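You operate a simulated robot arm through the tools that you are given. There is no shell and no other tool. Be economical: measure what you need, move in short steps, check, and stop when the job is done.

Carry out the task below with a simulated robot arm. There is one attempt and no reset: what you move stays moved.

TASK
Put things in order on the island top. At the end: the yellow onion stands where the orange stood; the clear tumbler from the island top stands where the pink sponge stood; the pink sponge is on the red coaster; the orange from the island top stands where the clear tumbler stood; whatever was shut is shut again. Leave all else as you found it, and nothing knocked over.

Only the result counts: the job must be done as asked and must still hold three seconds after the hand-in. Knocking over, shifting, dropping, spilling or breaking anything else fails it.

THE ROBOT
A 6-joint arm with a two-finger parallel gripper, fixed in place. Base frame: the origin is at the foot of the arm, x ahead of it, y to its left, z up; the work surface is at about z = 0. Lengths are in mm, angles in rad, forces in N, time in s.
With the tool pointing down near the work surface it reaches from about 160 to 420 mm from the base axis. Its first joint turns from -1.152 to 1.152 rad. Payload 1.57 kg.
The tool frame sits at the grasp point between the pads (the TCP): z along the fingers, y along the line on which they close. The tips reach 30 mm beyond it. Largest opening 80 mm; finger width 17, thickness 12; the body of the gripper, 40 by 82 mm, starts 80 mm behind the TCP.
Orientation is that of the tool frame in the base frame, as a unit quaternion [x, y, z, w]. With the fingers straight down and closing along the base's y, the tool's x points along the base's -x, its y along +y and its z along -z.

THE INTERFACE
- The arm moves only by the tool servo_tool. Its argument "steps" is text: rows parted by semicolons, each of 7 numbers parted by spaces: the shift along the base's x, y, z in mm, then the turn, a rotation vector about the base's x, y, z in rad, then the opening, from 0 (shut) to 1 (fully open). In form: dx dy dz ax ay az gripper; .... A call has 1 to 8 rows; each row shifts and turns the commanded pose from where the row before left it. Each row takes 0.2 s and may step no farther than 50 mm and 0.15 rad from the row before; otherwise, or with a gripper value out of range, the whole call is refused. Where a pose cannot be reached the arm comes as near as it can. A force on the tool above 40 N (or 10 N above the force at the start of the call, whichever is more), or a blocked arm, ends the call early, and 0.2 s more pass. The fingers move at their own pace (about 153 mm/s each) and stop on an object; they squeeze with about 26 N. The grip force told is the motor's: it shows also when the fingers shut on nothing. Time passes only in rows, and 0.2 s behind the last, so rows that do not move let the fingers close. It gives the time, the measured TCP pose, the force on the tool (base axes), the opening and the grip force at its end, in the units of the frame above (readings bear some noise), and new pictures: "views" is both (left out), scene, wrist or none.
- Cameras (640 x 400 px; columns grow to the right, rows downward): "scene" is fixed at [44.5, -327.5, 416.7]; the picture's right is [0.84, -0.54, 0.00], its down [-0.36, -0.55, -0.75] and it looks along [0.41, 0.63, -0.66] (base axes); focal length 236 px, centre (320, 200). "wrist" rides on the gripper at [72, -7, -122] in the tool frame; the picture's right is [0.09, 1.00, 0.00], its down [-0.84, 0.08, -0.54] and it looks along [-0.54, 0.05, 0.84] (tool axes); focal length 238 px, centre (320, 200). There is no depth. A picture from a camera that has moved, and an enlarged one, comes with that camera's place and axes in the base frame and with its lens.
- inspect(camera, box): a new picture of the part [left, top, right, bottom] of that camera's present view, enlarged. It takes no simulated time.
- job_done(): hands the job in; it is judged then, once.

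Work in short steps. Places have to be worked out from the pictures, the camera data and where the tool is seen: move nearer, look again, correct. Check each grasp and each placing, and mend what went wrong. You have 120 turns and 200 pictures in all, those below and enlarged ones among them. Open the gripper and draw the arm clear of the work before you hand the job in, unless the task says otherwise; then end with one line.

The tools are called after "Call:" as name(argument=value, ...) on one line, values as JSON. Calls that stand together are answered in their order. servo_tool: Moves the arm, as the interface text tells. Its arguments: {"type":"object","properties":{"steps":{"type":"string"},"views":{"type":"string","enum":["both","scene","wrist","none"]}},"required":["steps"]} The other tools are called the same way: inspect (camera, box) takes an enlarged picture of a part of a camera's view; job_done () hands the job in.

At the start:

```text
time_s: 0.0
tcp_pos: [205.5, -101.0, 256.8]
orientation: [-0.001, 1.0, 0.0, 0.001]
wrist_force: [0.3, 0.7, -0.1]
grip_width: 80.0
grasp_force: 0.0
```

scene: 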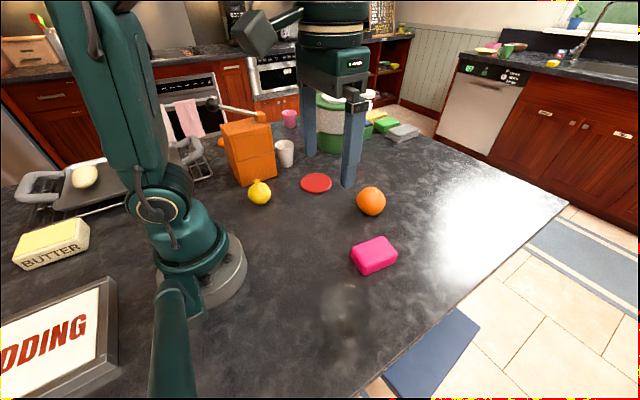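
wrist: 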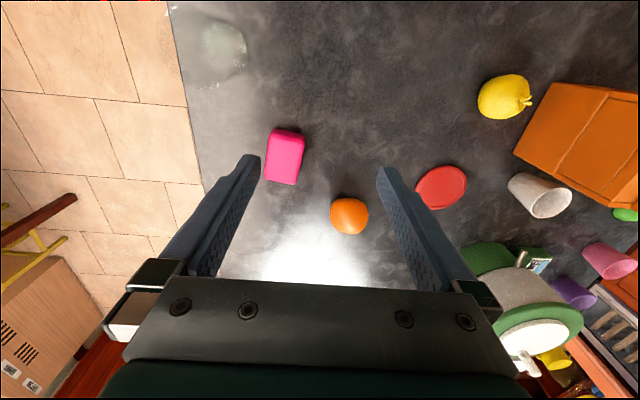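

I'll look closer at the items on the island, mainly the faint tumbler near (343,310) in the scene view.

Call:
inspect(camera="scene", box=[280, 220, 440, 360])

Call:
inspect(camera="scene", box=[200, 80, 440, 230])

Call:
inspect(camera="wrist", box=[160, 0, 400, 250])

```text
2.86 times, centred on (360, 290) of scene
camera zoom: at [44.5, -327.5, 416.7], right [0.84, -0.54, 0.0], down [-0.36, -0.55, -0.75], along [0.41, 0.63, -0.66], focal length 675 px, centre (206, -57)
```

zoom: 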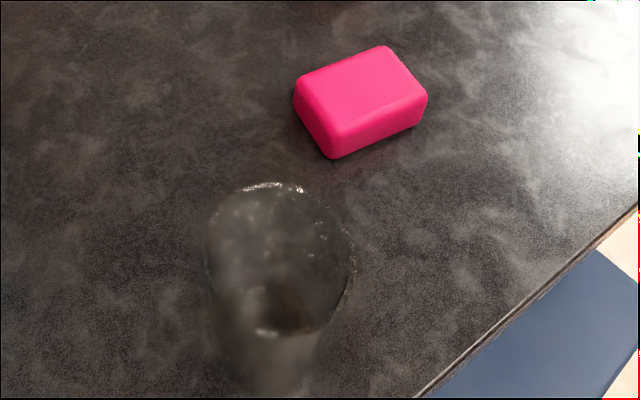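

```text
2.67 times, centred on (320, 155) of scene
camera zoom: at [44.5, -327.5, 416.7], right [0.84, -0.54, 0.0], down [-0.36, -0.55, -0.75], along [0.41, 0.63, -0.66], focal length 630 px, centre (320, 320)
```

zoom: 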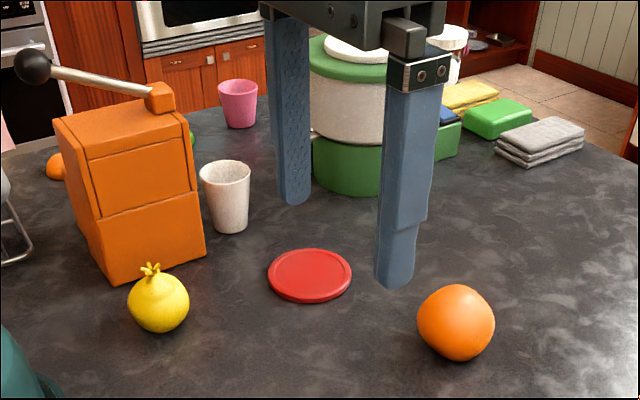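

```text
1.60 times, centred on (280, 125) of wrist
camera zoom: at [134.4, -106.9, 377.4], right [-0.09, 1.0, 0.0], down [0.84, 0.08, 0.54], along [0.54, 0.05, -0.84], focal length 381 px, centre (384, 320)
```

zoom: 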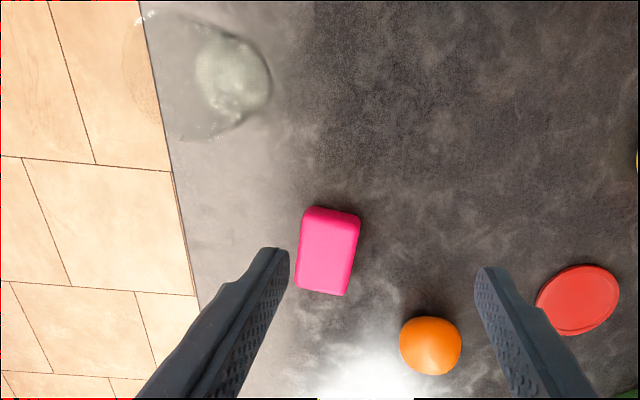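

Estimates: sponge about (288,-148), orange about (385,-32), onion about (171,152), coaster about (333,137), tumbler about (155,-230). I'll move over the sponge to measure it from nearer.

Call:
servo_tool(steps="27 -15.5 -35 0 0 0 1; 27 -15.5 -35 0 0 0 1; 27 -15.5 -35 0 0 0 1; 0 0 0 0 0 0 1", views="wrist")

```text
time_s: 1.0
tcp_pos: [288.2, -145.8, 149.0]
orientation: [-0.001, 1.0, 0.0, 0.001]
wrist_force: [-0.4, 1.0, 0.9]
grip_width: 80.1
grasp_force: 0.0
camera wrist: at [217.1, -151.4, 270.4], right [-0.09, 1.0, 0.0], down [0.84, 0.08, 0.54], along [0.54, 0.05, -0.84], focal length 238 px, centre (320, 200)
```

wrist: 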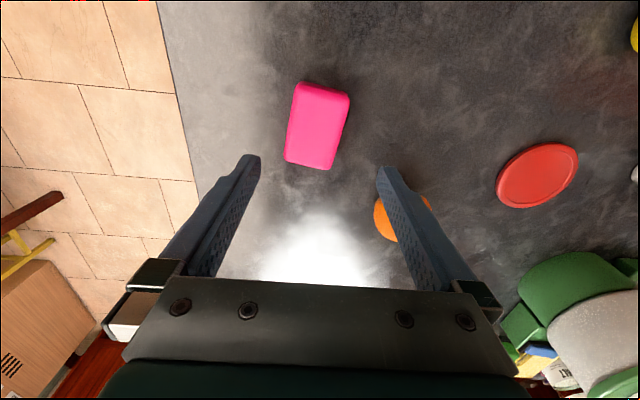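

Call:
inspect(camera="wrist", box=[260, 60, 388, 190])

Call:
inspect(camera="wrist", box=[480, 120, 600, 220])

```text
3.08 times, centred on (324, 125) of wrist
camera zoom: at [217.1, -151.4, 270.4], right [-0.09, 1.0, 0.0], down [0.84, 0.08, 0.54], along [0.54, 0.05, -0.84], focal length 733 px, centre (308, 431)
```

zoom: 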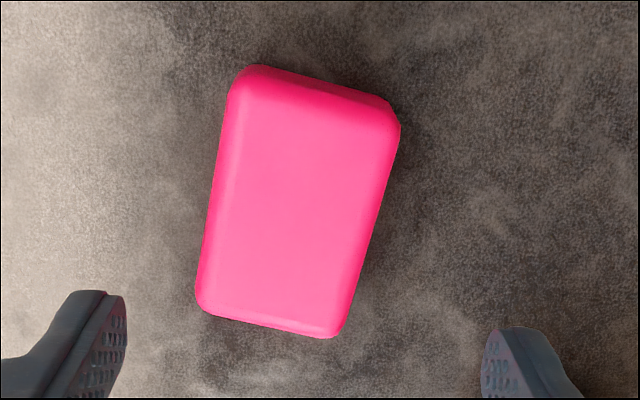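

```text
4.00 times, centred on (540, 170) of wrist
camera zoom: at [217.1, -151.4, 270.4], right [-0.09, 1.0, 0.0], down [0.84, 0.08, 0.54], along [0.54, 0.05, -0.84], focal length 953 px, centre (-560, 320)
```

zoom: 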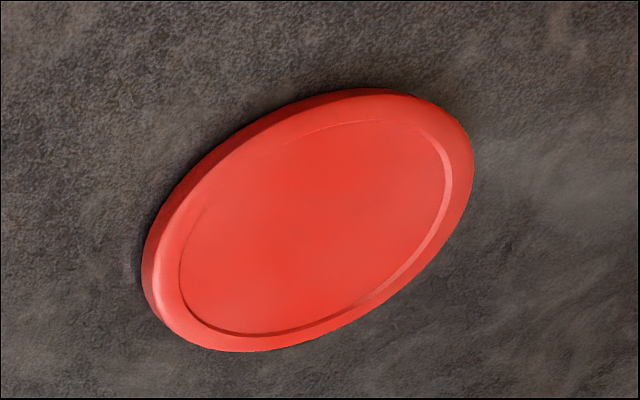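

Sponge centre ≈ (291,-150), its short side turned about -0.14 rad. I'll descend to TCP z≈60 and look before closing.

Call:
servo_tool(steps="2.8 -4.6 0 0 0 -0.14 1; 0 0 -45 0 0 0 1; 0 0 -42 0 0 0 1; 0 0 0 0 0 0 1", views="both")

```text
time_s: 2.0
tcp_pos: [291.6, -147.9, 64.4]
orientation: [0.07, 0.998, 0.0, 0.001]
wrist_force: [0.2, 0.9, 0.6]
grip_width: 80.0
grasp_force: 0.1
camera wrist: at [219.5, -144.4, 185.9], right [0.05, 1.0, 0.0], down [0.84, -0.04, 0.54], along [0.54, -0.03, -0.84], focal length 238 px, centre (320, 200)
```

scene: 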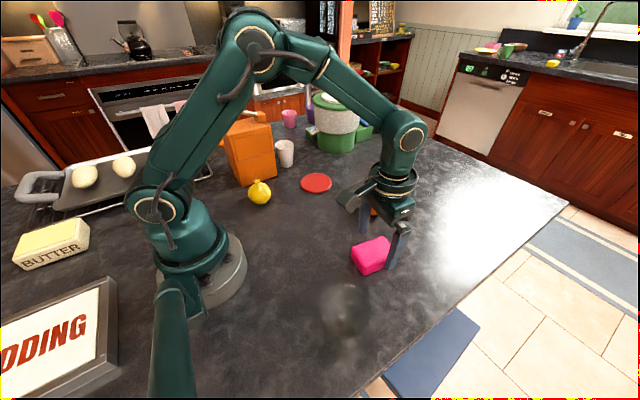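
wrist: 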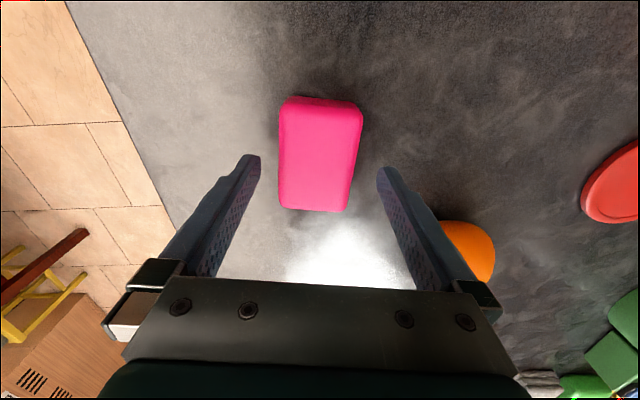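

Fingers straddle the sponge; descend to z≈33 and close.

Call:
servo_tool(steps="0 -1 -31 0 0 0 1; 0 0 0 0 0 0 1; 0 0 0 0 0 0 0; 0 0 0 0 0 0 0; 0 0 0 0 0 0 0", views="both")

```text
time_s: 3.2
tcp_pos: [291.0, -149.8, 34.3]
orientation: [0.069, 0.998, 0.0, 0.001]
wrist_force: [-0.2, 0.5, -0.1]
grip_width: 53.7
grasp_force: 26.2
camera wrist: at [219.0, -146.3, 154.8], right [0.05, 1.0, 0.0], down [0.84, -0.04, 0.54], along [0.54, -0.03, -0.84], focal length 238 px, centre (320, 200)
```

scene: 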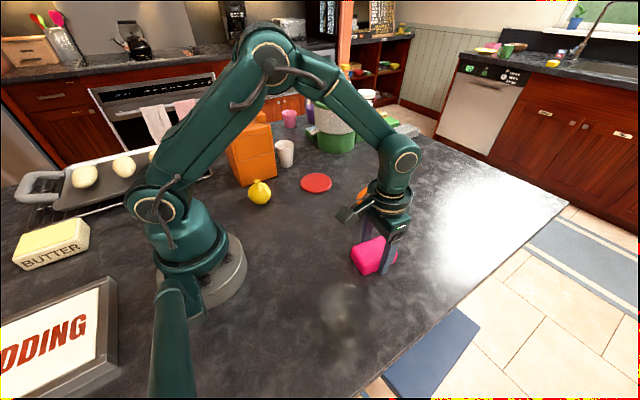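
wrist: 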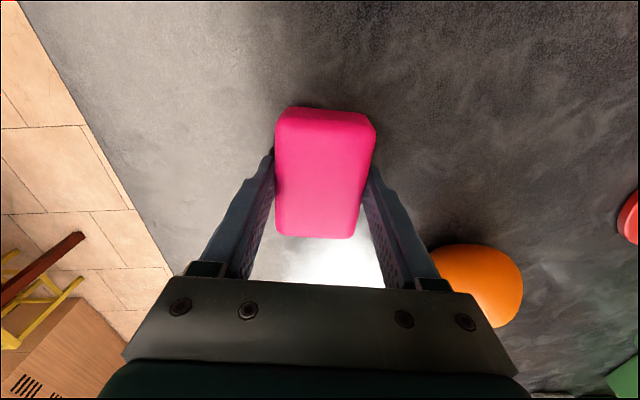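

Sponge held (53.7 mm). Lift it and carry it above the coaster.

Call:
servo_tool(steps="0 0 45 0 0 0 0; 0 0 45 0 0 0 0; 6 47 10 0 0 0 0; 6 47 0 0 0 0 0; 6 47 0 0 0 0 0; 6 47 0 0 0 0 0; 6 47 0 0 0 0 0; 7 47 0 0 0 0 0", views="both")

```text
time_s: 5.0
tcp_pos: [326.9, 128.2, 130.4]
orientation: [0.07, 0.998, 0.0, 0.001]
wrist_force: [-0.1, 0.3, -1.0]
grip_width: 53.5
grasp_force: 25.9
camera wrist: at [253.8, 132.2, 252.7], right [0.05, 1.0, 0.0], down [0.84, -0.04, 0.54], along [0.54, -0.03, -0.84], focal length 238 px, centre (320, 200)
```

scene: 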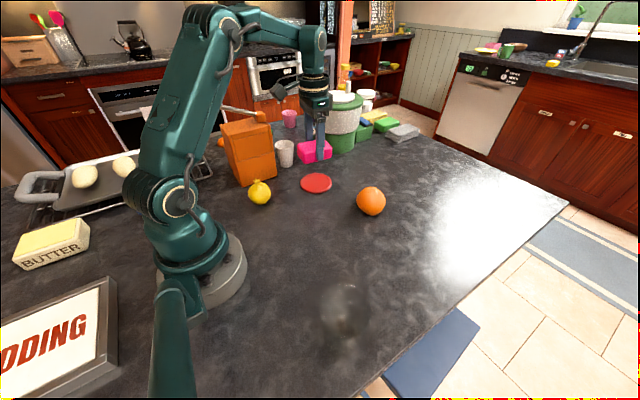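
wrist: 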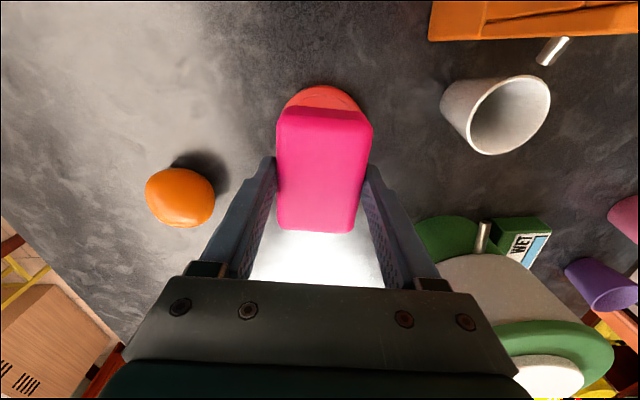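

The coaster's near edge at x≈284 puts its centre at about (329,132). I'll correct and lower to just above the coaster.

Call:
servo_tool(steps="2 3.5 -40 0 0 0 0; 0 0 -40 0 0 0 0; 0 0 0 0 0 0 0", views="both")

```text
time_s: 5.8
tcp_pos: [328.5, 132.5, 51.6]
orientation: [0.068, 0.998, 0.0, 0.0]
wrist_force: [0.0, 0.0, -1.0]
grip_width: 53.7
grasp_force: 25.8
camera wrist: at [257.1, 135.7, 173.2], right [0.05, 1.0, 0.0], down [0.84, -0.04, 0.54], along [0.54, -0.03, -0.84], focal length 238 px, centre (320, 200)
```

scene: 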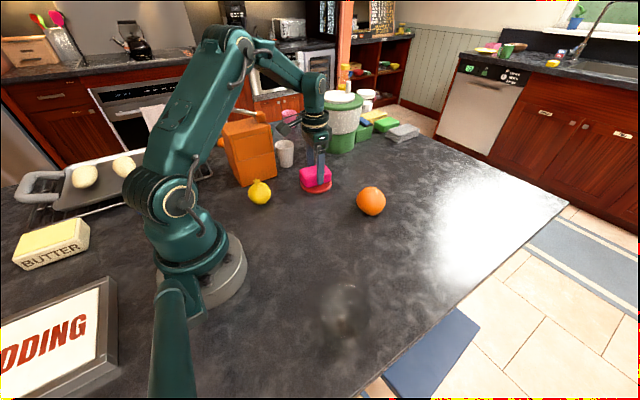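
wrist: 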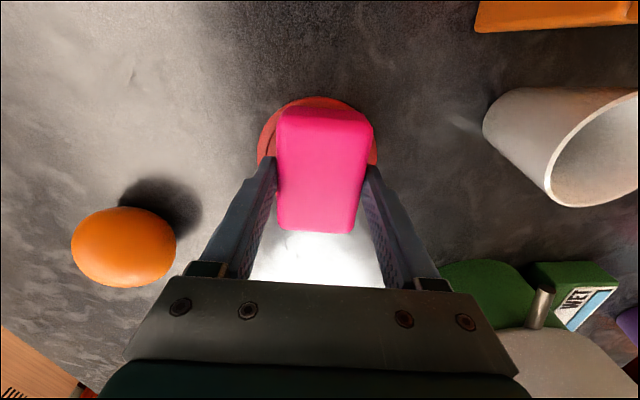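

Call:
servo_tool(steps="1 -1.5 -9 0 0 0 0; 0 0 -2 0 0 0 0; 0 0 0 0 0 0 0", views="scene")

Call:
inspect(camera="scene", box=[270, 140, 370, 210])

```text
time_s: 6.2
tcp_pos: [330.5, 131.5, 48.0]
orientation: [0.069, 0.998, 0.001, 0.002]
wrist_force: [-3.1, 0.8, 8.8]
grip_width: 53.5
grasp_force: 26.3
stopped in row 2: the force on the tool passed its limit (the readings are from after the stop); the commanded pose is now the measured one
```

scene: 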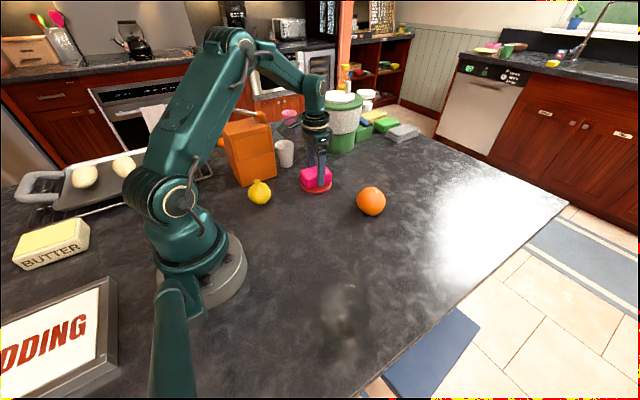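

```text
5.71 times, centred on (320, 175) of scene
camera zoom: at [44.5, -327.5, 416.7], right [0.84, -0.54, 0.0], down [-0.36, -0.55, -0.75], along [0.41, 0.63, -0.66], focal length 1350 px, centre (320, 343)
```

zoom: 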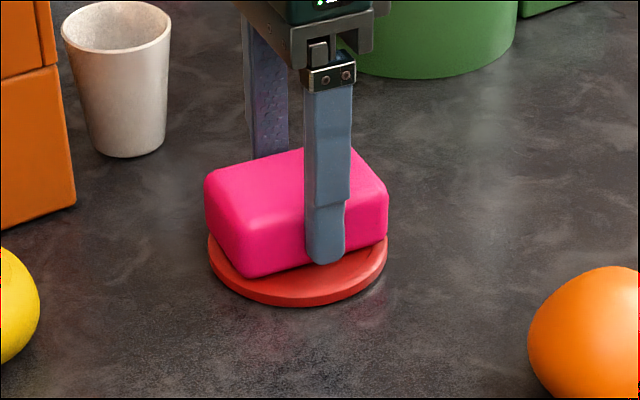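

Contact seems made at z≈48 (about 9 N). I'll nudge down a touch to confirm.

Call:
servo_tool(steps="0 0 -1.5 0 0 0 0; 0 0 0 0 0 0 0", views="none")

```text
time_s: 6.8
tcp_pos: [331.4, 131.6, 47.4]
orientation: [0.068, 0.998, 0.001, 0.003]
wrist_force: [-6.1, -1.5, 38.0]
grip_width: 53.7
grasp_force: 26.1
```

Firm contact; ease up 1 mm, then open and rise.

Call:
servo_tool(steps="0 0 1.2 0 0 0 0; 0 0 0 0 0 0 0.85; 0 0 0 0 0 0 0.85; 0 0 40 0 0 0 0.85; 0 0 45 0 0 0 1; 0 0 0 0 0 0 1", views="both")

Call:
inspect(camera="scene", box=[270, 140, 400, 230])

```text
time_s: 8.2
tcp_pos: [328.2, 131.2, 130.8]
orientation: [0.069, 0.998, 0.001, 0.001]
wrist_force: [0.5, 0.7, -1.0]
grip_width: 80.0
grasp_force: 0.1
camera wrist: at [257.7, 134.7, 251.5], right [0.05, 1.0, 0.0], down [0.84, -0.04, 0.54], along [0.54, -0.02, -0.84], focal length 238 px, centre (320, 200)
```

scene: 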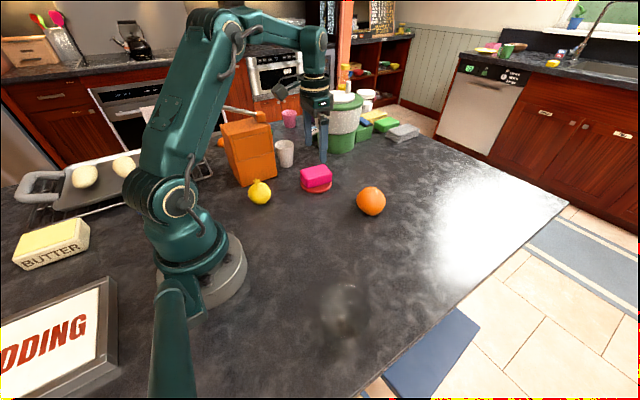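
wrist: 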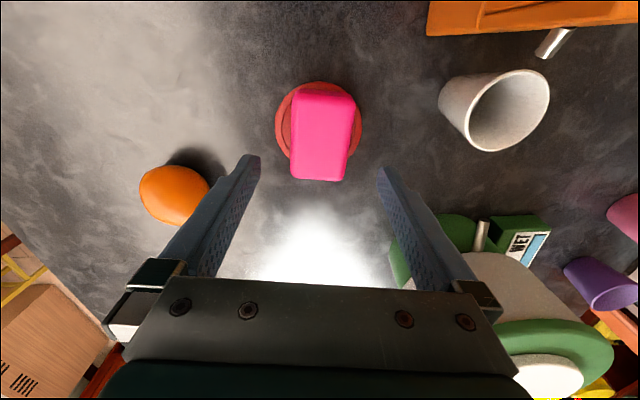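

```text
4.44 times, centred on (335, 185) of scene
camera zoom: at [44.5, -327.5, 416.7], right [0.84, -0.54, 0.0], down [-0.36, -0.55, -0.75], along [0.41, 0.63, -0.66], focal length 1050 px, centre (253, 267)
```

zoom: 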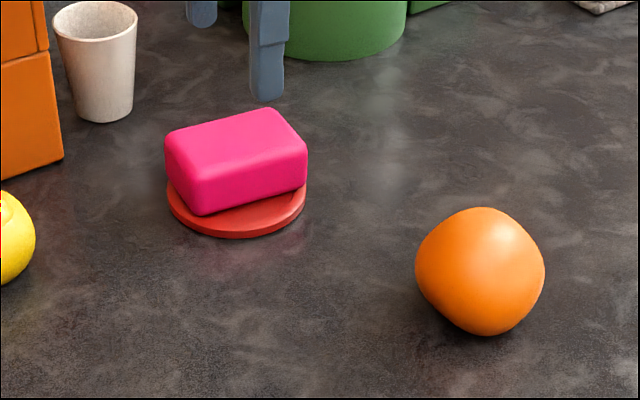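

The sponge sits squarely on the coaster. Next I'll go above the tumbler, at a safe height, to locate it.

Call:
servo_tool(steps="-17 -40 15 0 0 0.14 1; -17 -42 14 0 0 0 1; -17 -42 14 0 0 0 1; -17 -42 14 0 0 0 1; -17 -42 14 0 0 0 1; -17 -42 14 0 0 0 1; -17 -40 4 0 0 0 1; -17 -40 0 0 0 0 1", views="both")

```text
time_s: 10.0
tcp_pos: [195.6, -200.1, 218.9]
orientation: [-0.001, 1.0, 0.001, 0.001]
wrist_force: [0.2, -0.1, 0.4]
grip_width: 80.0
grasp_force: 0.0
camera wrist: at [124.6, -206.8, 341.3], right [-0.09, 1.0, 0.0], down [0.84, 0.08, 0.54], along [0.54, 0.05, -0.84], focal length 238 px, centre (320, 200)
```

scene: 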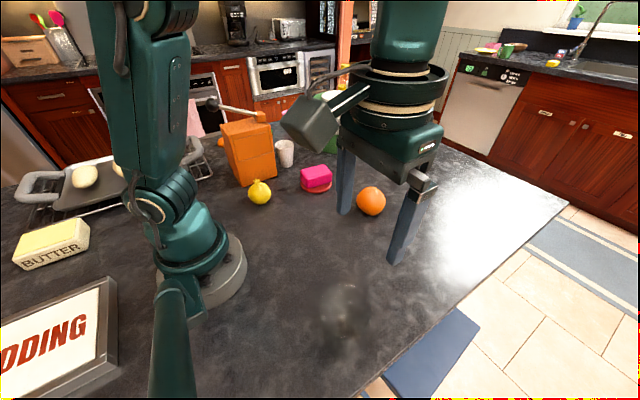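
wrist: 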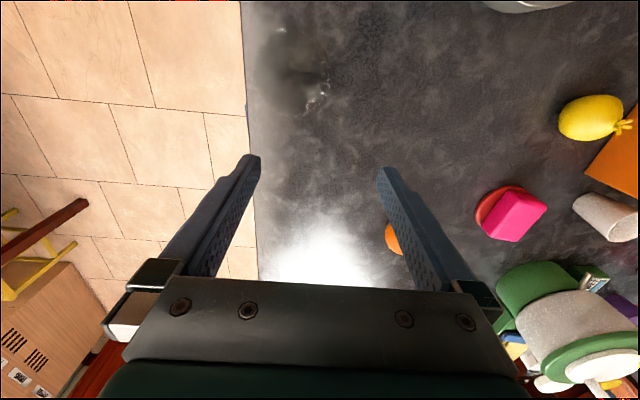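

Call:
inspect(camera="wrist", box=[230, 0, 390, 140])

Call:
inspect(camera="scene", box=[300, 260, 400, 360])

```text
2.86 times, centred on (310, 70) of wrist
camera zoom: at [124.6, -206.8, 341.3], right [-0.09, 1.0, 0.0], down [0.84, 0.08, 0.54], along [0.54, 0.05, -0.84], focal length 681 px, centre (349, 571)
```

zoom: 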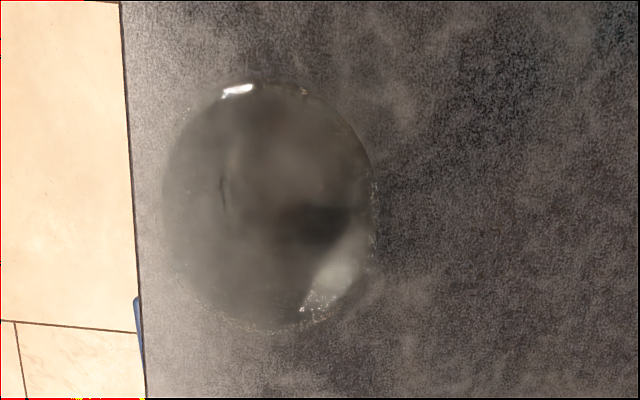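

```text
4.00 times, centred on (350, 310) of scene
camera zoom: at [44.5, -327.5, 416.7], right [0.84, -0.54, 0.0], down [-0.36, -0.55, -0.75], along [0.41, 0.63, -0.66], focal length 945 px, centre (200, -240)
```

zoom: 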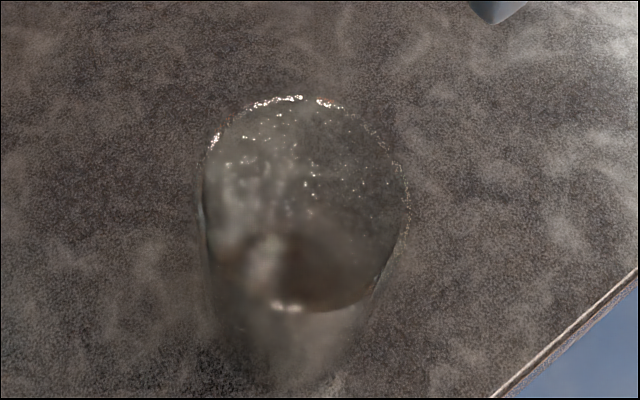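

Triangulating the rim: centre about (147,-230), height about 100 mm, rim about 67 mm wide. I'll move directly above it with the tips still clear at z≈150.

Call:
servo_tool(steps="-24 -15 -20 0 0 0 1; -24 -15 -25 0 0 0 1; 0 0 -24 0 0 0 1; 0 0 0 0 0 0 1", views="both")

Call:
inspect(camera="wrist", box=[200, 40, 440, 240])

Call:
inspect(camera="scene", box=[270, 230, 430, 360])

```text
time_s: 11.0
tcp_pos: [148.0, -226.9, 154.7]
orientation: [-0.001, 1.0, 0.001, 0.001]
wrist_force: [-0.8, 0.3, 0.1]
grip_width: 80.2
grasp_force: 0.0
camera wrist: at [75.8, -233.7, 274.5], right [-0.09, 1.0, 0.0], down [0.84, 0.08, 0.54], along [0.54, 0.05, -0.84], focal length 238 px, centre (320, 200)
```

scene: 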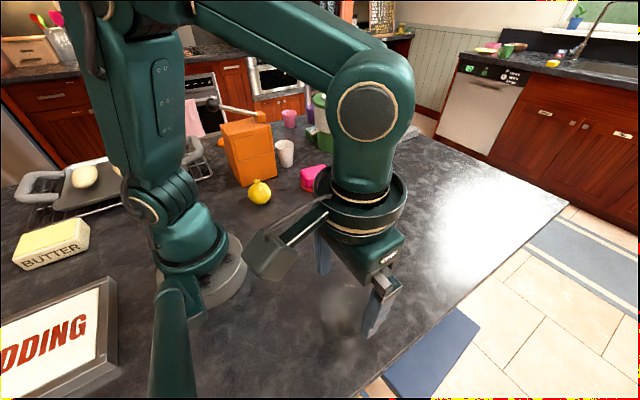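
wrist: 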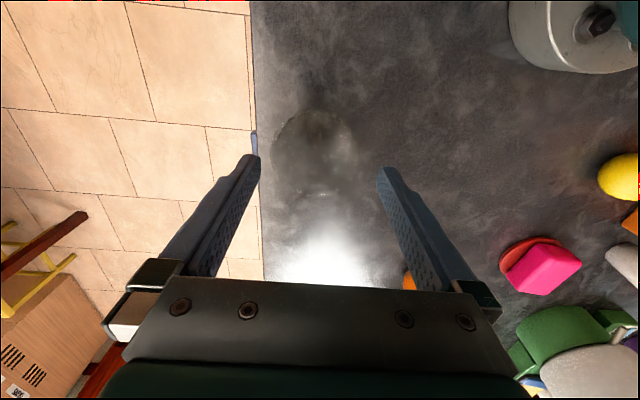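

```text
2.00 times, centred on (320, 140) of wrist
camera zoom: at [75.8, -233.7, 274.5], right [-0.09, 1.0, 0.0], down [0.84, 0.08, 0.54], along [0.54, 0.05, -0.84], focal length 477 px, centre (320, 320)
```

zoom: 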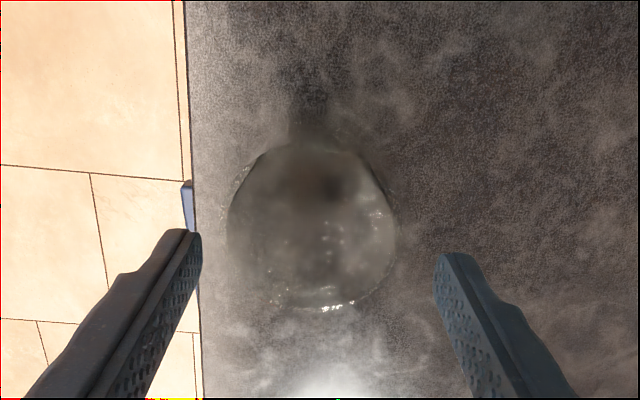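

```text
3.08 times, centred on (350, 295) of scene
camera zoom: at [44.5, -327.5, 416.7], right [0.84, -0.54, 0.0], down [-0.36, -0.55, -0.75], along [0.41, 0.63, -0.66], focal length 727 px, centre (228, -92)
```

zoom: 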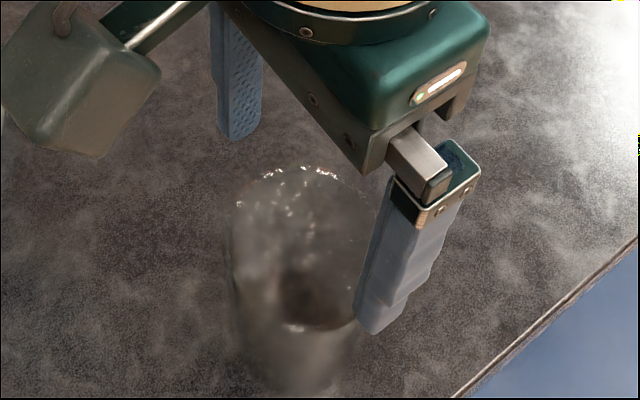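

The rim measures about (145,-230.6) while the TCP is at y≈-227, so I'll shift about (-2.5,-3.7), lower to the tips just above the rim, and check again.

Call:
servo_tool(steps="-2.5 -3.7 -14 0 0 0 1; 0 0 0 0 0 0 1; 0 0 0 0 0 0 1", views="none")

Call:
inspect(camera="wrist", box=[200, 60, 440, 240])

Call:
inspect(camera="scene", box=[270, 230, 430, 360])

```text
time_s: 11.8
tcp_pos: [144.5, -231.2, 139.7]
orientation: [0.0, 1.0, 0.002, 0.001]
wrist_force: [-0.1, 0.5, -0.2]
grip_width: 79.9
grasp_force: 0.1
```

```text
2.22 times, centred on (320, 150) of wrist
camera zoom: at [72.7, -238.1, 260.9], right [-0.09, 1.0, 0.0], down [0.84, 0.08, 0.54], along [0.54, 0.05, -0.84], focal length 530 px, centre (320, 311)
```

zoom: 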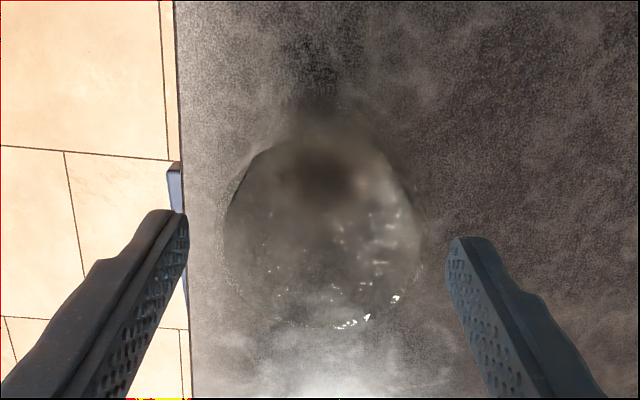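

```text
3.08 times, centred on (350, 295) of scene
camera zoom: at [44.5, -327.5, 416.7], right [0.84, -0.54, 0.0], down [-0.36, -0.55, -0.75], along [0.41, 0.63, -0.66], focal length 727 px, centre (228, -92)
```

zoom: 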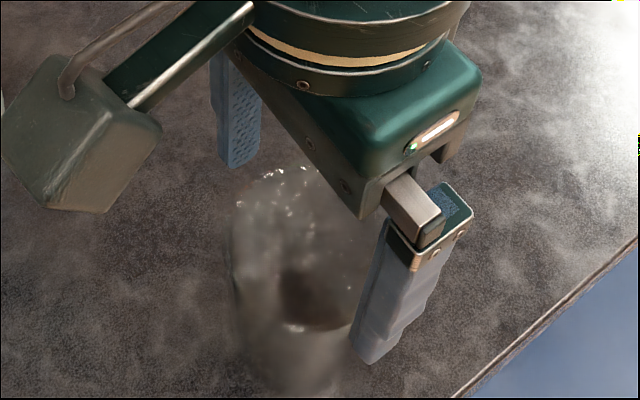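

Now aligned to within 1 mm. Descend to TCP z≈52.

Call:
servo_tool(steps="0.5 0 -22 0 0 0 1; 0 0 -22 0 0 0 1; 0 0 -22 0 0 0 1; 0 0 -22 0 0 0 1; 0 0 0 0 0 0 1", views="both")

```text
time_s: 13.0
tcp_pos: [143.9, -231.6, 50.8]
orientation: [-0.001, 1.0, 0.0, 0.002]
wrist_force: [0.1, 0.5, 0.2]
grip_width: 80.0
grasp_force: 0.0
camera wrist: at [71.8, -238.1, 171.7], right [-0.09, 1.0, 0.0], down [0.84, 0.08, 0.54], along [0.54, 0.05, -0.84], focal length 238 px, centre (320, 200)
```

scene: 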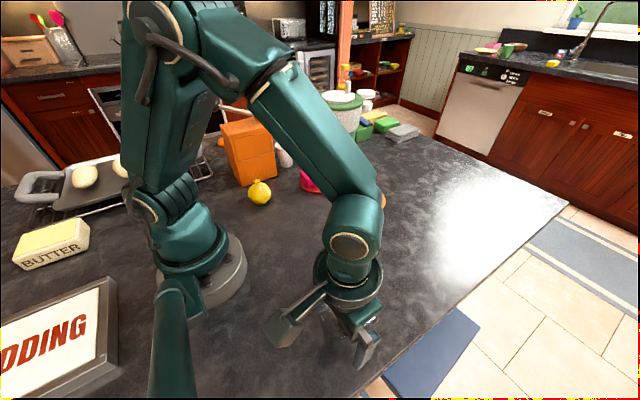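
wrist: 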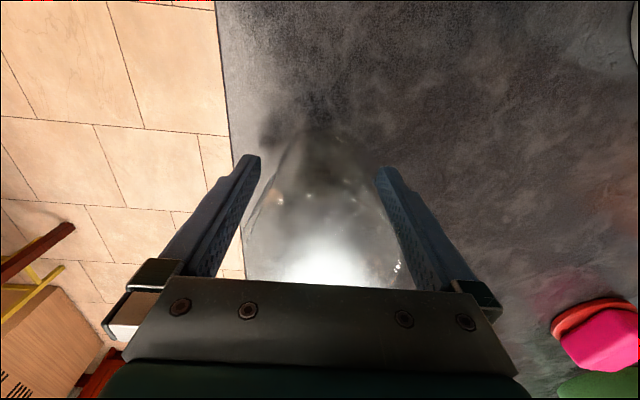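

No contact on the way down and the tumbler sits between the fingers. Close.

Call:
servo_tool(steps="0 0 0 0 0 0 0.6; 0 0 0 0 0 0 0; 0 0 0 0 0 0 0; 0 0 0 0 0 0 0", views="wrist")

```text
time_s: 14.0
tcp_pos: [144.0, -230.7, 51.8]
orientation: [0.0, 1.0, 0.001, 0.001]
wrist_force: [-0.3, -0.7, -0.4]
grip_width: 70.9
grasp_force: 26.0
camera wrist: at [71.9, -238.1, 172.0], right [-0.09, 1.0, 0.0], down [0.84, 0.08, 0.54], along [0.54, 0.05, -0.84], focal length 238 px, centre (320, 200)
```

wrist: 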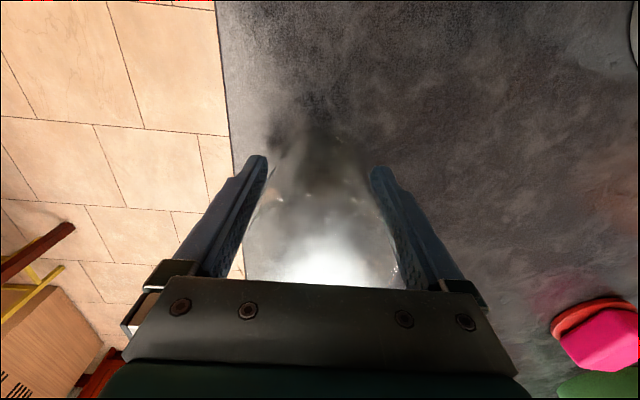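

Held at 70.9 mm. Lift gently and check.

Call:
servo_tool(steps="0 0 10 0 0 0 0; 0 0 20 0 0 0 0; 0 0 20 0 0 0 0; 0 0 0 0 0 0 0", views="both")

Call:
inspect(camera="scene", box=[270, 230, 430, 360])

```text
time_s: 15.0
tcp_pos: [143.2, -232.4, 101.9]
orientation: [-0.001, 1.0, 0.0, 0.001]
wrist_force: [0.7, 0.5, -1.3]
grip_width: 71.1
grasp_force: 26.0
camera wrist: at [72.8, -238.6, 222.8], right [-0.09, 1.0, 0.0], down [0.84, 0.08, 0.54], along [0.54, 0.05, -0.84], focal length 238 px, centre (320, 200)
```

scene: 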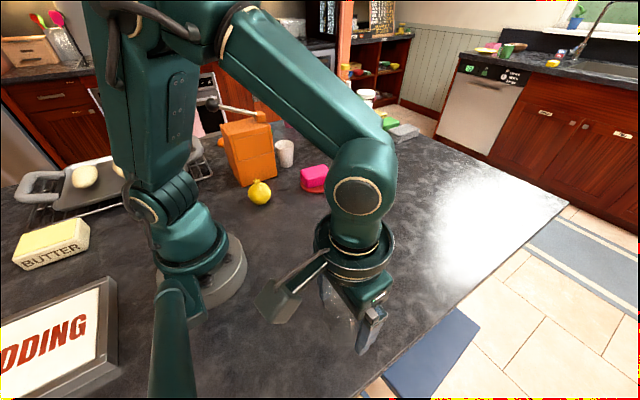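
wrist: 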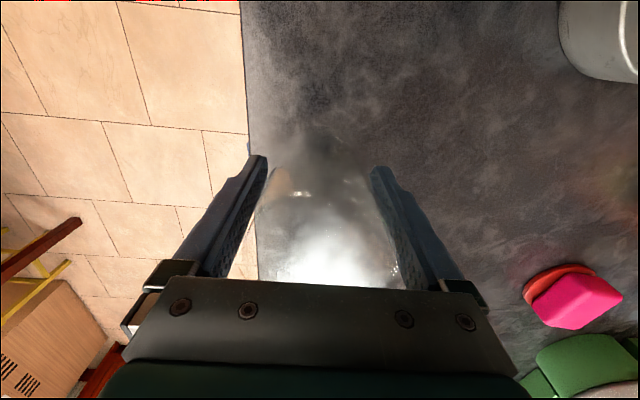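

```text
3.08 times, centred on (350, 295) of scene
camera zoom: at [44.5, -327.5, 416.7], right [0.84, -0.54, 0.0], down [-0.36, -0.55, -0.75], along [0.41, 0.63, -0.66], focal length 727 px, centre (228, -92)
```

zoom: 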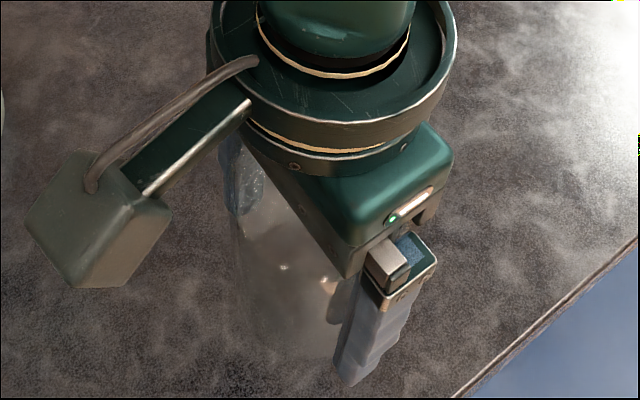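

Lifted. Carry to the sponge's old spot, TCP ≈ (290,-150).

Call:
servo_tool(steps="29 16.5 0 0 0 0 0; 29 16.5 0 0 0 0 0; 29 16.5 0 0 0 0 0; 29 16.5 0 0 0 0 0; 30.5 16 0 0 0 0 0; 0 0 0 0 0 0 0; 0 0 -25 0 0 0 0; 0 0 0 0 0 0 0", views="both")

Call:
inspect(camera="scene", box=[310, 180, 470, 310])

```text
time_s: 16.8
tcp_pos: [290.1, -150.0, 73.5]
orientation: [-0.001, 1.0, 0.001, 0.002]
wrist_force: [0.0, 0.8, -1.9]
grip_width: 70.8
grasp_force: 25.7
camera wrist: at [218.0, -157.2, 194.6], right [-0.09, 1.0, 0.0], down [0.84, 0.08, 0.54], along [0.54, 0.05, -0.84], focal length 238 px, centre (320, 200)
```

scene: 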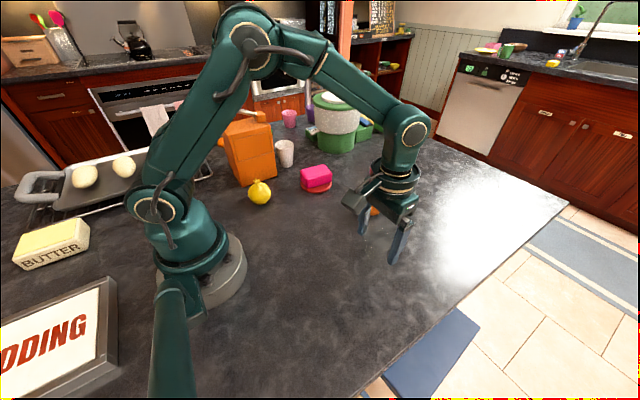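
wrist: 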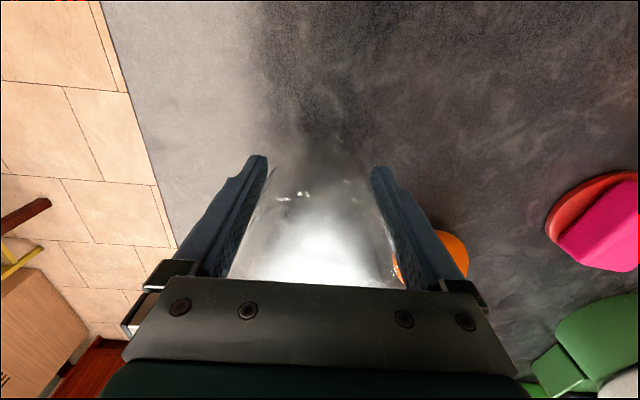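

```text
3.08 times, centred on (390, 245) of scene
camera zoom: at [44.5, -327.5, 416.7], right [0.84, -0.54, 0.0], down [-0.36, -0.55, -0.75], along [0.41, 0.63, -0.66], focal length 727 px, centre (105, 62)
```

zoom: 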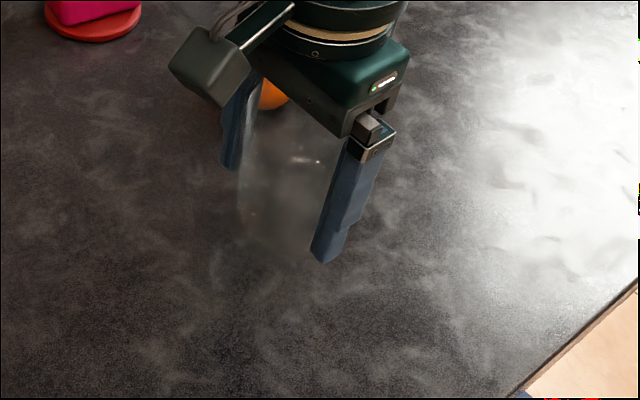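

Lower to the original grasp height (≈52), finishing gently.

Call:
servo_tool(steps="0 0 -10 0 0 0 0; 0 0 -8 0 0 0 0; 0 0 -2 0 0 0 0; 0 0 0 0 0 0 0", views="none")

```text
time_s: 17.8
tcp_pos: [289.8, -150.4, 54.4]
orientation: [-0.001, 1.0, 0.0, 0.002]
wrist_force: [-0.1, -0.2, -2.0]
grip_width: 71.1
grasp_force: 25.6
```

Call:
servo_tool(steps="0 0 -1.5 0 0 0 0; 0 0 -1 0 0 0 0; 0 0 0 0 0 0 0", views="none")

```text
time_s: 18.6
tcp_pos: [289.9, -150.5, 51.1]
orientation: [-0.001, 1.0, 0.0, 0.0]
wrist_force: [-0.2, 0.9, -2.5]
grip_width: 70.7
grasp_force: 25.8
```

Call:
servo_tool(steps="0 0 -1 0 0 0 0; 0 0 0 0 0 0 0", views="none")

```text
time_s: 19.2
tcp_pos: [289.9, -150.8, 50.8]
orientation: [0.0, 1.0, 0.001, 0.0]
wrist_force: [0.3, 0.0, -2.6]
grip_width: 70.4
grasp_force: 25.9
```

Call:
servo_tool(steps="0 0 -1 0 0 0 0; 0 0 0 0 0 0 0", views="both")

Call:
inspect(camera="scene", box=[330, 190, 450, 300])

```text
time_s: 19.8
tcp_pos: [291.6, -150.9, 50.1]
orientation: [0.0, 1.0, 0.001, 0.0]
wrist_force: [-4.3, 3.1, 12.7]
grip_width: 71.0
grasp_force: 26.8
camera wrist: at [219.3, -157.1, 171.7], right [-0.09, 1.0, 0.0], down [0.84, 0.08, 0.54], along [0.54, 0.05, -0.84], focal length 238 px, centre (320, 200)
```

scene: 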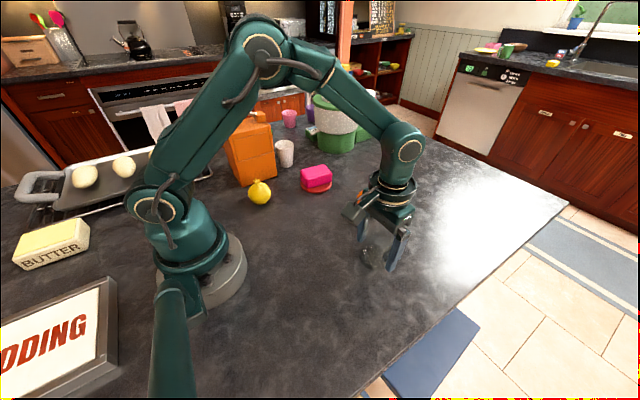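
wrist: 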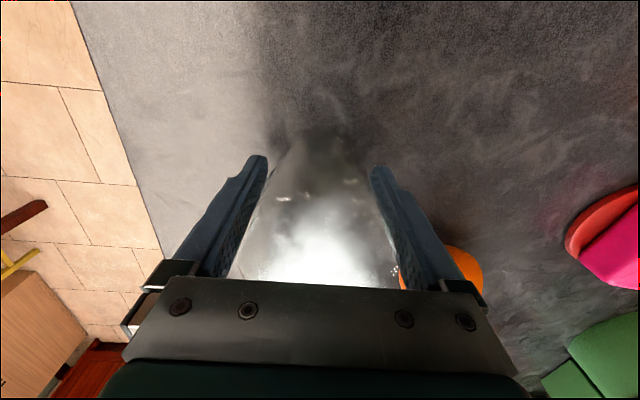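

```text
3.64 times, centred on (390, 245) of scene
camera zoom: at [44.5, -327.5, 416.7], right [0.84, -0.54, 0.0], down [-0.36, -0.55, -0.75], along [0.41, 0.63, -0.66], focal length 859 px, centre (66, 36)
```

zoom: 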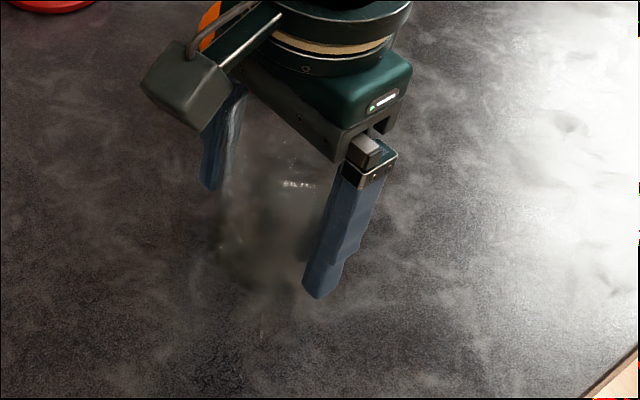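

Contact reached (≈13 N). Release and rise straight up.

Call:
servo_tool(steps="0 0 0.5 0 0 0 0; 0 0 0 0 0 0 0.95; 0 0 0 0 0 0 1; 0 0 0 0 0 0 1; 0 0 25 0 0 0 1; 0 0 40 0 0 0 1; 0 0 45 0 0 0 1; 0 0 0 0 0 0 1", views="both")

Call:
inspect(camera="scene", box=[330, 180, 450, 290])

Call:
inspect(camera="wrist", box=[200, 60, 440, 240])

```text
time_s: 21.6
tcp_pos: [289.1, -152.2, 158.9]
orientation: [-0.001, 1.0, 0.001, 0.001]
wrist_force: [0.0, 0.9, 0.7]
grip_width: 80.0
grasp_force: 0.1
camera wrist: at [217.2, -158.3, 281.4], right [-0.09, 1.0, 0.0], down [0.84, 0.08, 0.54], along [0.54, 0.05, -0.84], focal length 238 px, centre (320, 200)
```

scene: 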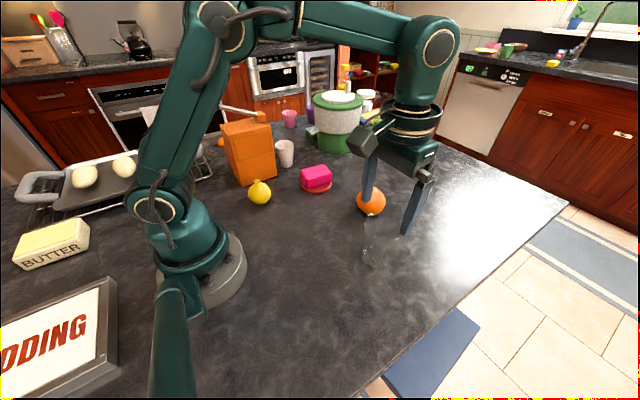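
wrist: 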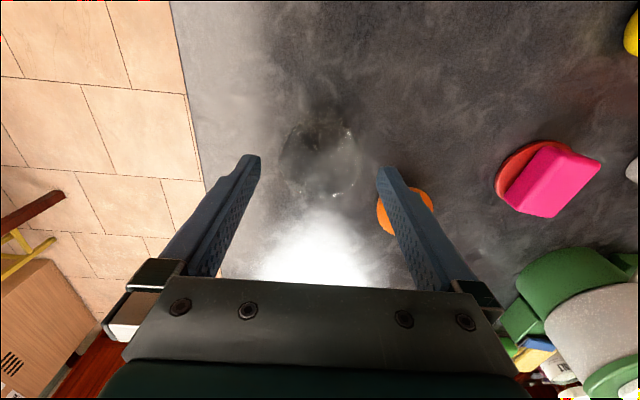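

```text
3.64 times, centred on (390, 235) of scene
camera zoom: at [44.5, -327.5, 416.7], right [0.84, -0.54, 0.0], down [-0.36, -0.55, -0.75], along [0.41, 0.63, -0.66], focal length 859 px, centre (66, 73)
```

zoom: 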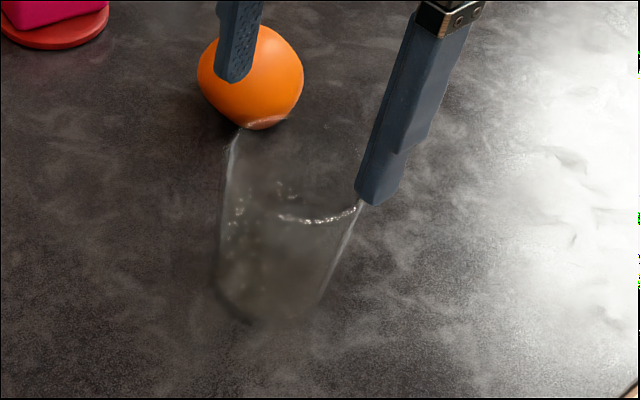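

```text
2.22 times, centred on (320, 150) of wrist
camera zoom: at [217.2, -158.3, 281.4], right [-0.09, 1.0, 0.0], down [0.84, 0.08, 0.54], along [0.54, 0.05, -0.84], focal length 530 px, centre (320, 311)
```

zoom: 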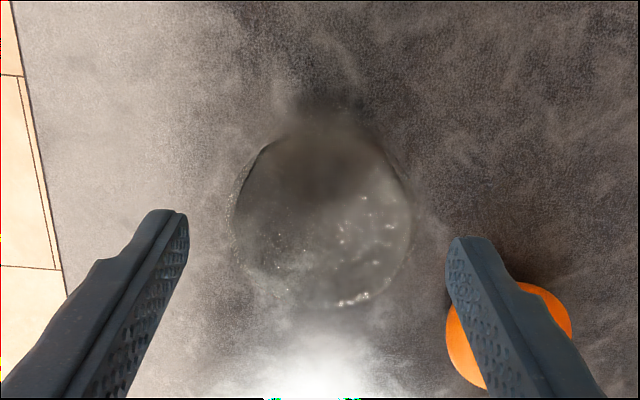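

Tumbler stands upright at ≈(293,-150). Now over the orange at ≈(385,-32).

Call:
servo_tool(steps="24 30 0 0 0 0 1; 24 30 0 0 0 0 1; 24 30 0 0 0 0 1; 24 30 -9 0 0 0 1; 0 0 0 0 0 0 1", views="both")

Call:
inspect(camera="wrist", box=[220, 60, 420, 210])

Call:
inspect(camera="scene", box=[320, 170, 420, 240])

```text
time_s: 22.8
tcp_pos: [382.8, -29.9, 149.1]
orientation: [-0.001, 1.0, 0.001, 0.001]
wrist_force: [0.2, -0.2, 0.0]
grip_width: 80.0
grasp_force: 0.1
camera wrist: at [311.0, -37.2, 270.5], right [-0.09, 1.0, 0.0], down [0.84, 0.08, 0.54], along [0.54, 0.05, -0.84], focal length 238 px, centre (320, 200)
```

scene: 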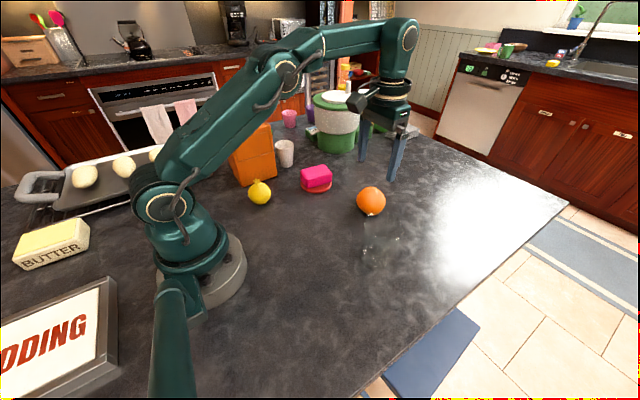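
wrist: 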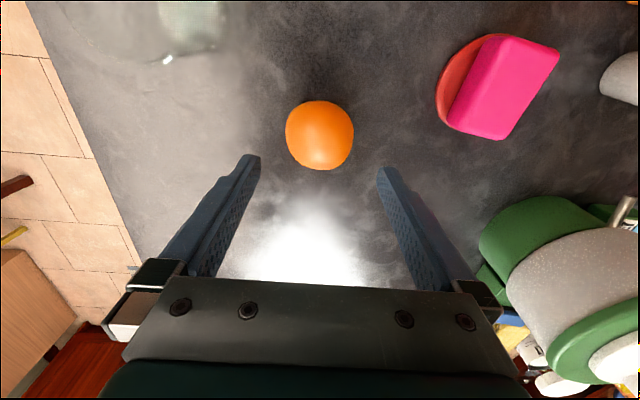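

```text
2.67 times, centred on (320, 135) of wrist
camera zoom: at [311.0, -37.2, 270.5], right [-0.09, 1.0, 0.0], down [0.84, 0.08, 0.54], along [0.54, 0.05, -0.84], focal length 636 px, centre (320, 373)
```

zoom: 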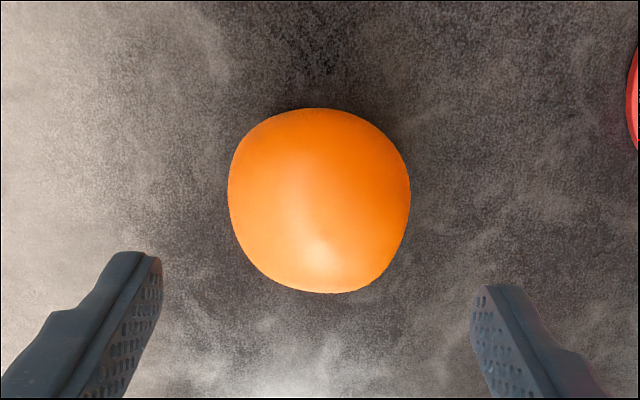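

```text
5.71 times, centred on (370, 205) of scene
camera zoom: at [44.5, -327.5, 416.7], right [0.84, -0.54, 0.0], down [-0.36, -0.55, -0.75], along [0.41, 0.63, -0.66], focal length 1350 px, centre (34, 171)
```

zoom: 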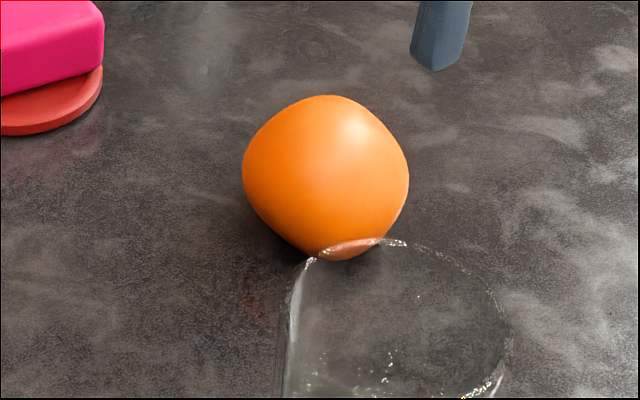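

Orange centre ≈ (387,-31,31), about 69 mm wide. Shift +4/-1, descend until the tips are near its top and check.

Call:
servo_tool(steps="4.2 -1 -30 0 0 0 1; 0 0 -18 0 0 0 1; 0 0 0 0 0 0 1; 0 0 0 0 0 0 1", views="none")

Call:
inspect(camera="wrist", box=[220, 80, 420, 230])

```text
time_s: 23.8
tcp_pos: [391.9, -28.9, 100.3]
orientation: [0.0, 1.0, 0.001, 0.001]
wrist_force: [0.0, -0.1, 0.1]
grip_width: 80.0
grasp_force: 0.0
```

```text
2.67 times, centred on (320, 155) of wrist
camera zoom: at [320.4, -36.9, 222.1], right [-0.09, 1.0, 0.0], down [0.84, 0.08, 0.54], along [0.54, 0.05, -0.84], focal length 636 px, centre (320, 320)
```

zoom: 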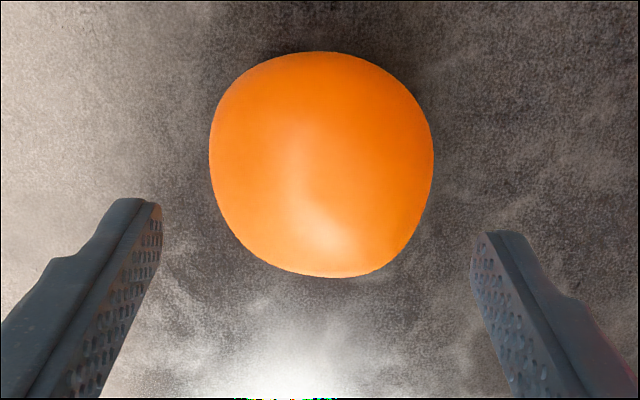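

Call:
servo_tool(steps="-3.5 -1.5 0 0 0 0 1; 0 0 0 0 0 0 1; 0 0 0 0 0 0 1", views="none")

Call:
inspect(camera="wrist", box=[220, 80, 420, 230])

```text
time_s: 24.6
tcp_pos: [388.0, -31.6, 102.2]
orientation: [-0.001, 1.0, 0.001, 0.001]
wrist_force: [0.7, 0.1, 1.2]
grip_width: 80.2
grasp_force: 0.0
```

```text
2.67 times, centred on (320, 155) of wrist
camera zoom: at [317.2, -38.6, 223.3], right [-0.09, 1.0, 0.0], down [0.84, 0.08, 0.54], along [0.54, 0.05, -0.84], focal length 636 px, centre (320, 320)
```

zoom: 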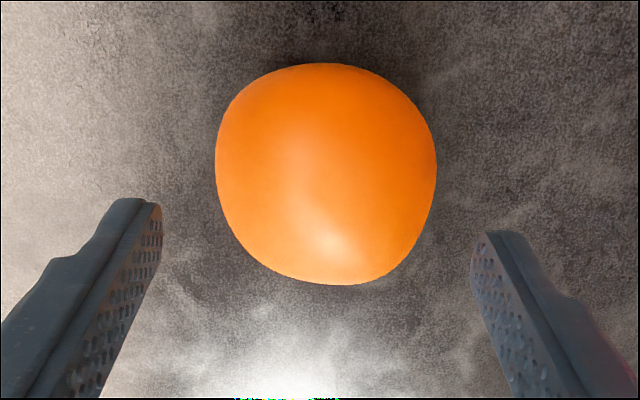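

Orange at (386.3,-30.5), TCP within 2 mm. Descend to z≈36.

Call:
servo_tool(steps="-1 1 -20 0 0 0 1; 0 0 -20 0 0 0 1; 0 0 -15 0 0 0 1; 0 0 -10 0 0 0 1; 0 0 0 0 0 0 1", views="wrist")

```text
time_s: 25.8
tcp_pos: [386.5, -30.2, 39.0]
orientation: [-0.001, 1.0, 0.001, 0.001]
wrist_force: [-0.1, 0.2, -0.4]
grip_width: 80.3
grasp_force: 0.0
camera wrist: at [315.5, -37.3, 159.4], right [-0.09, 1.0, 0.0], down [0.84, 0.08, 0.54], along [0.54, 0.05, -0.84], focal length 238 px, centre (320, 200)
```

wrist: 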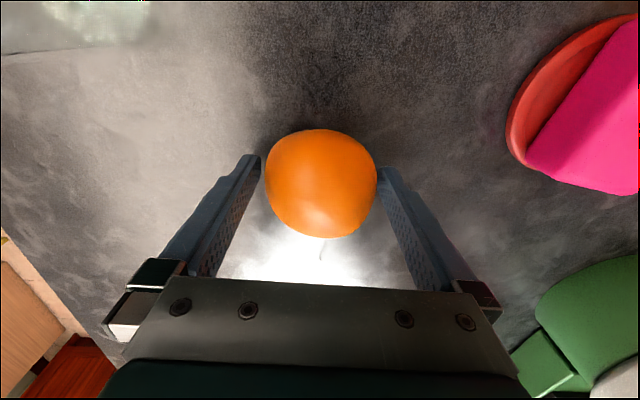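

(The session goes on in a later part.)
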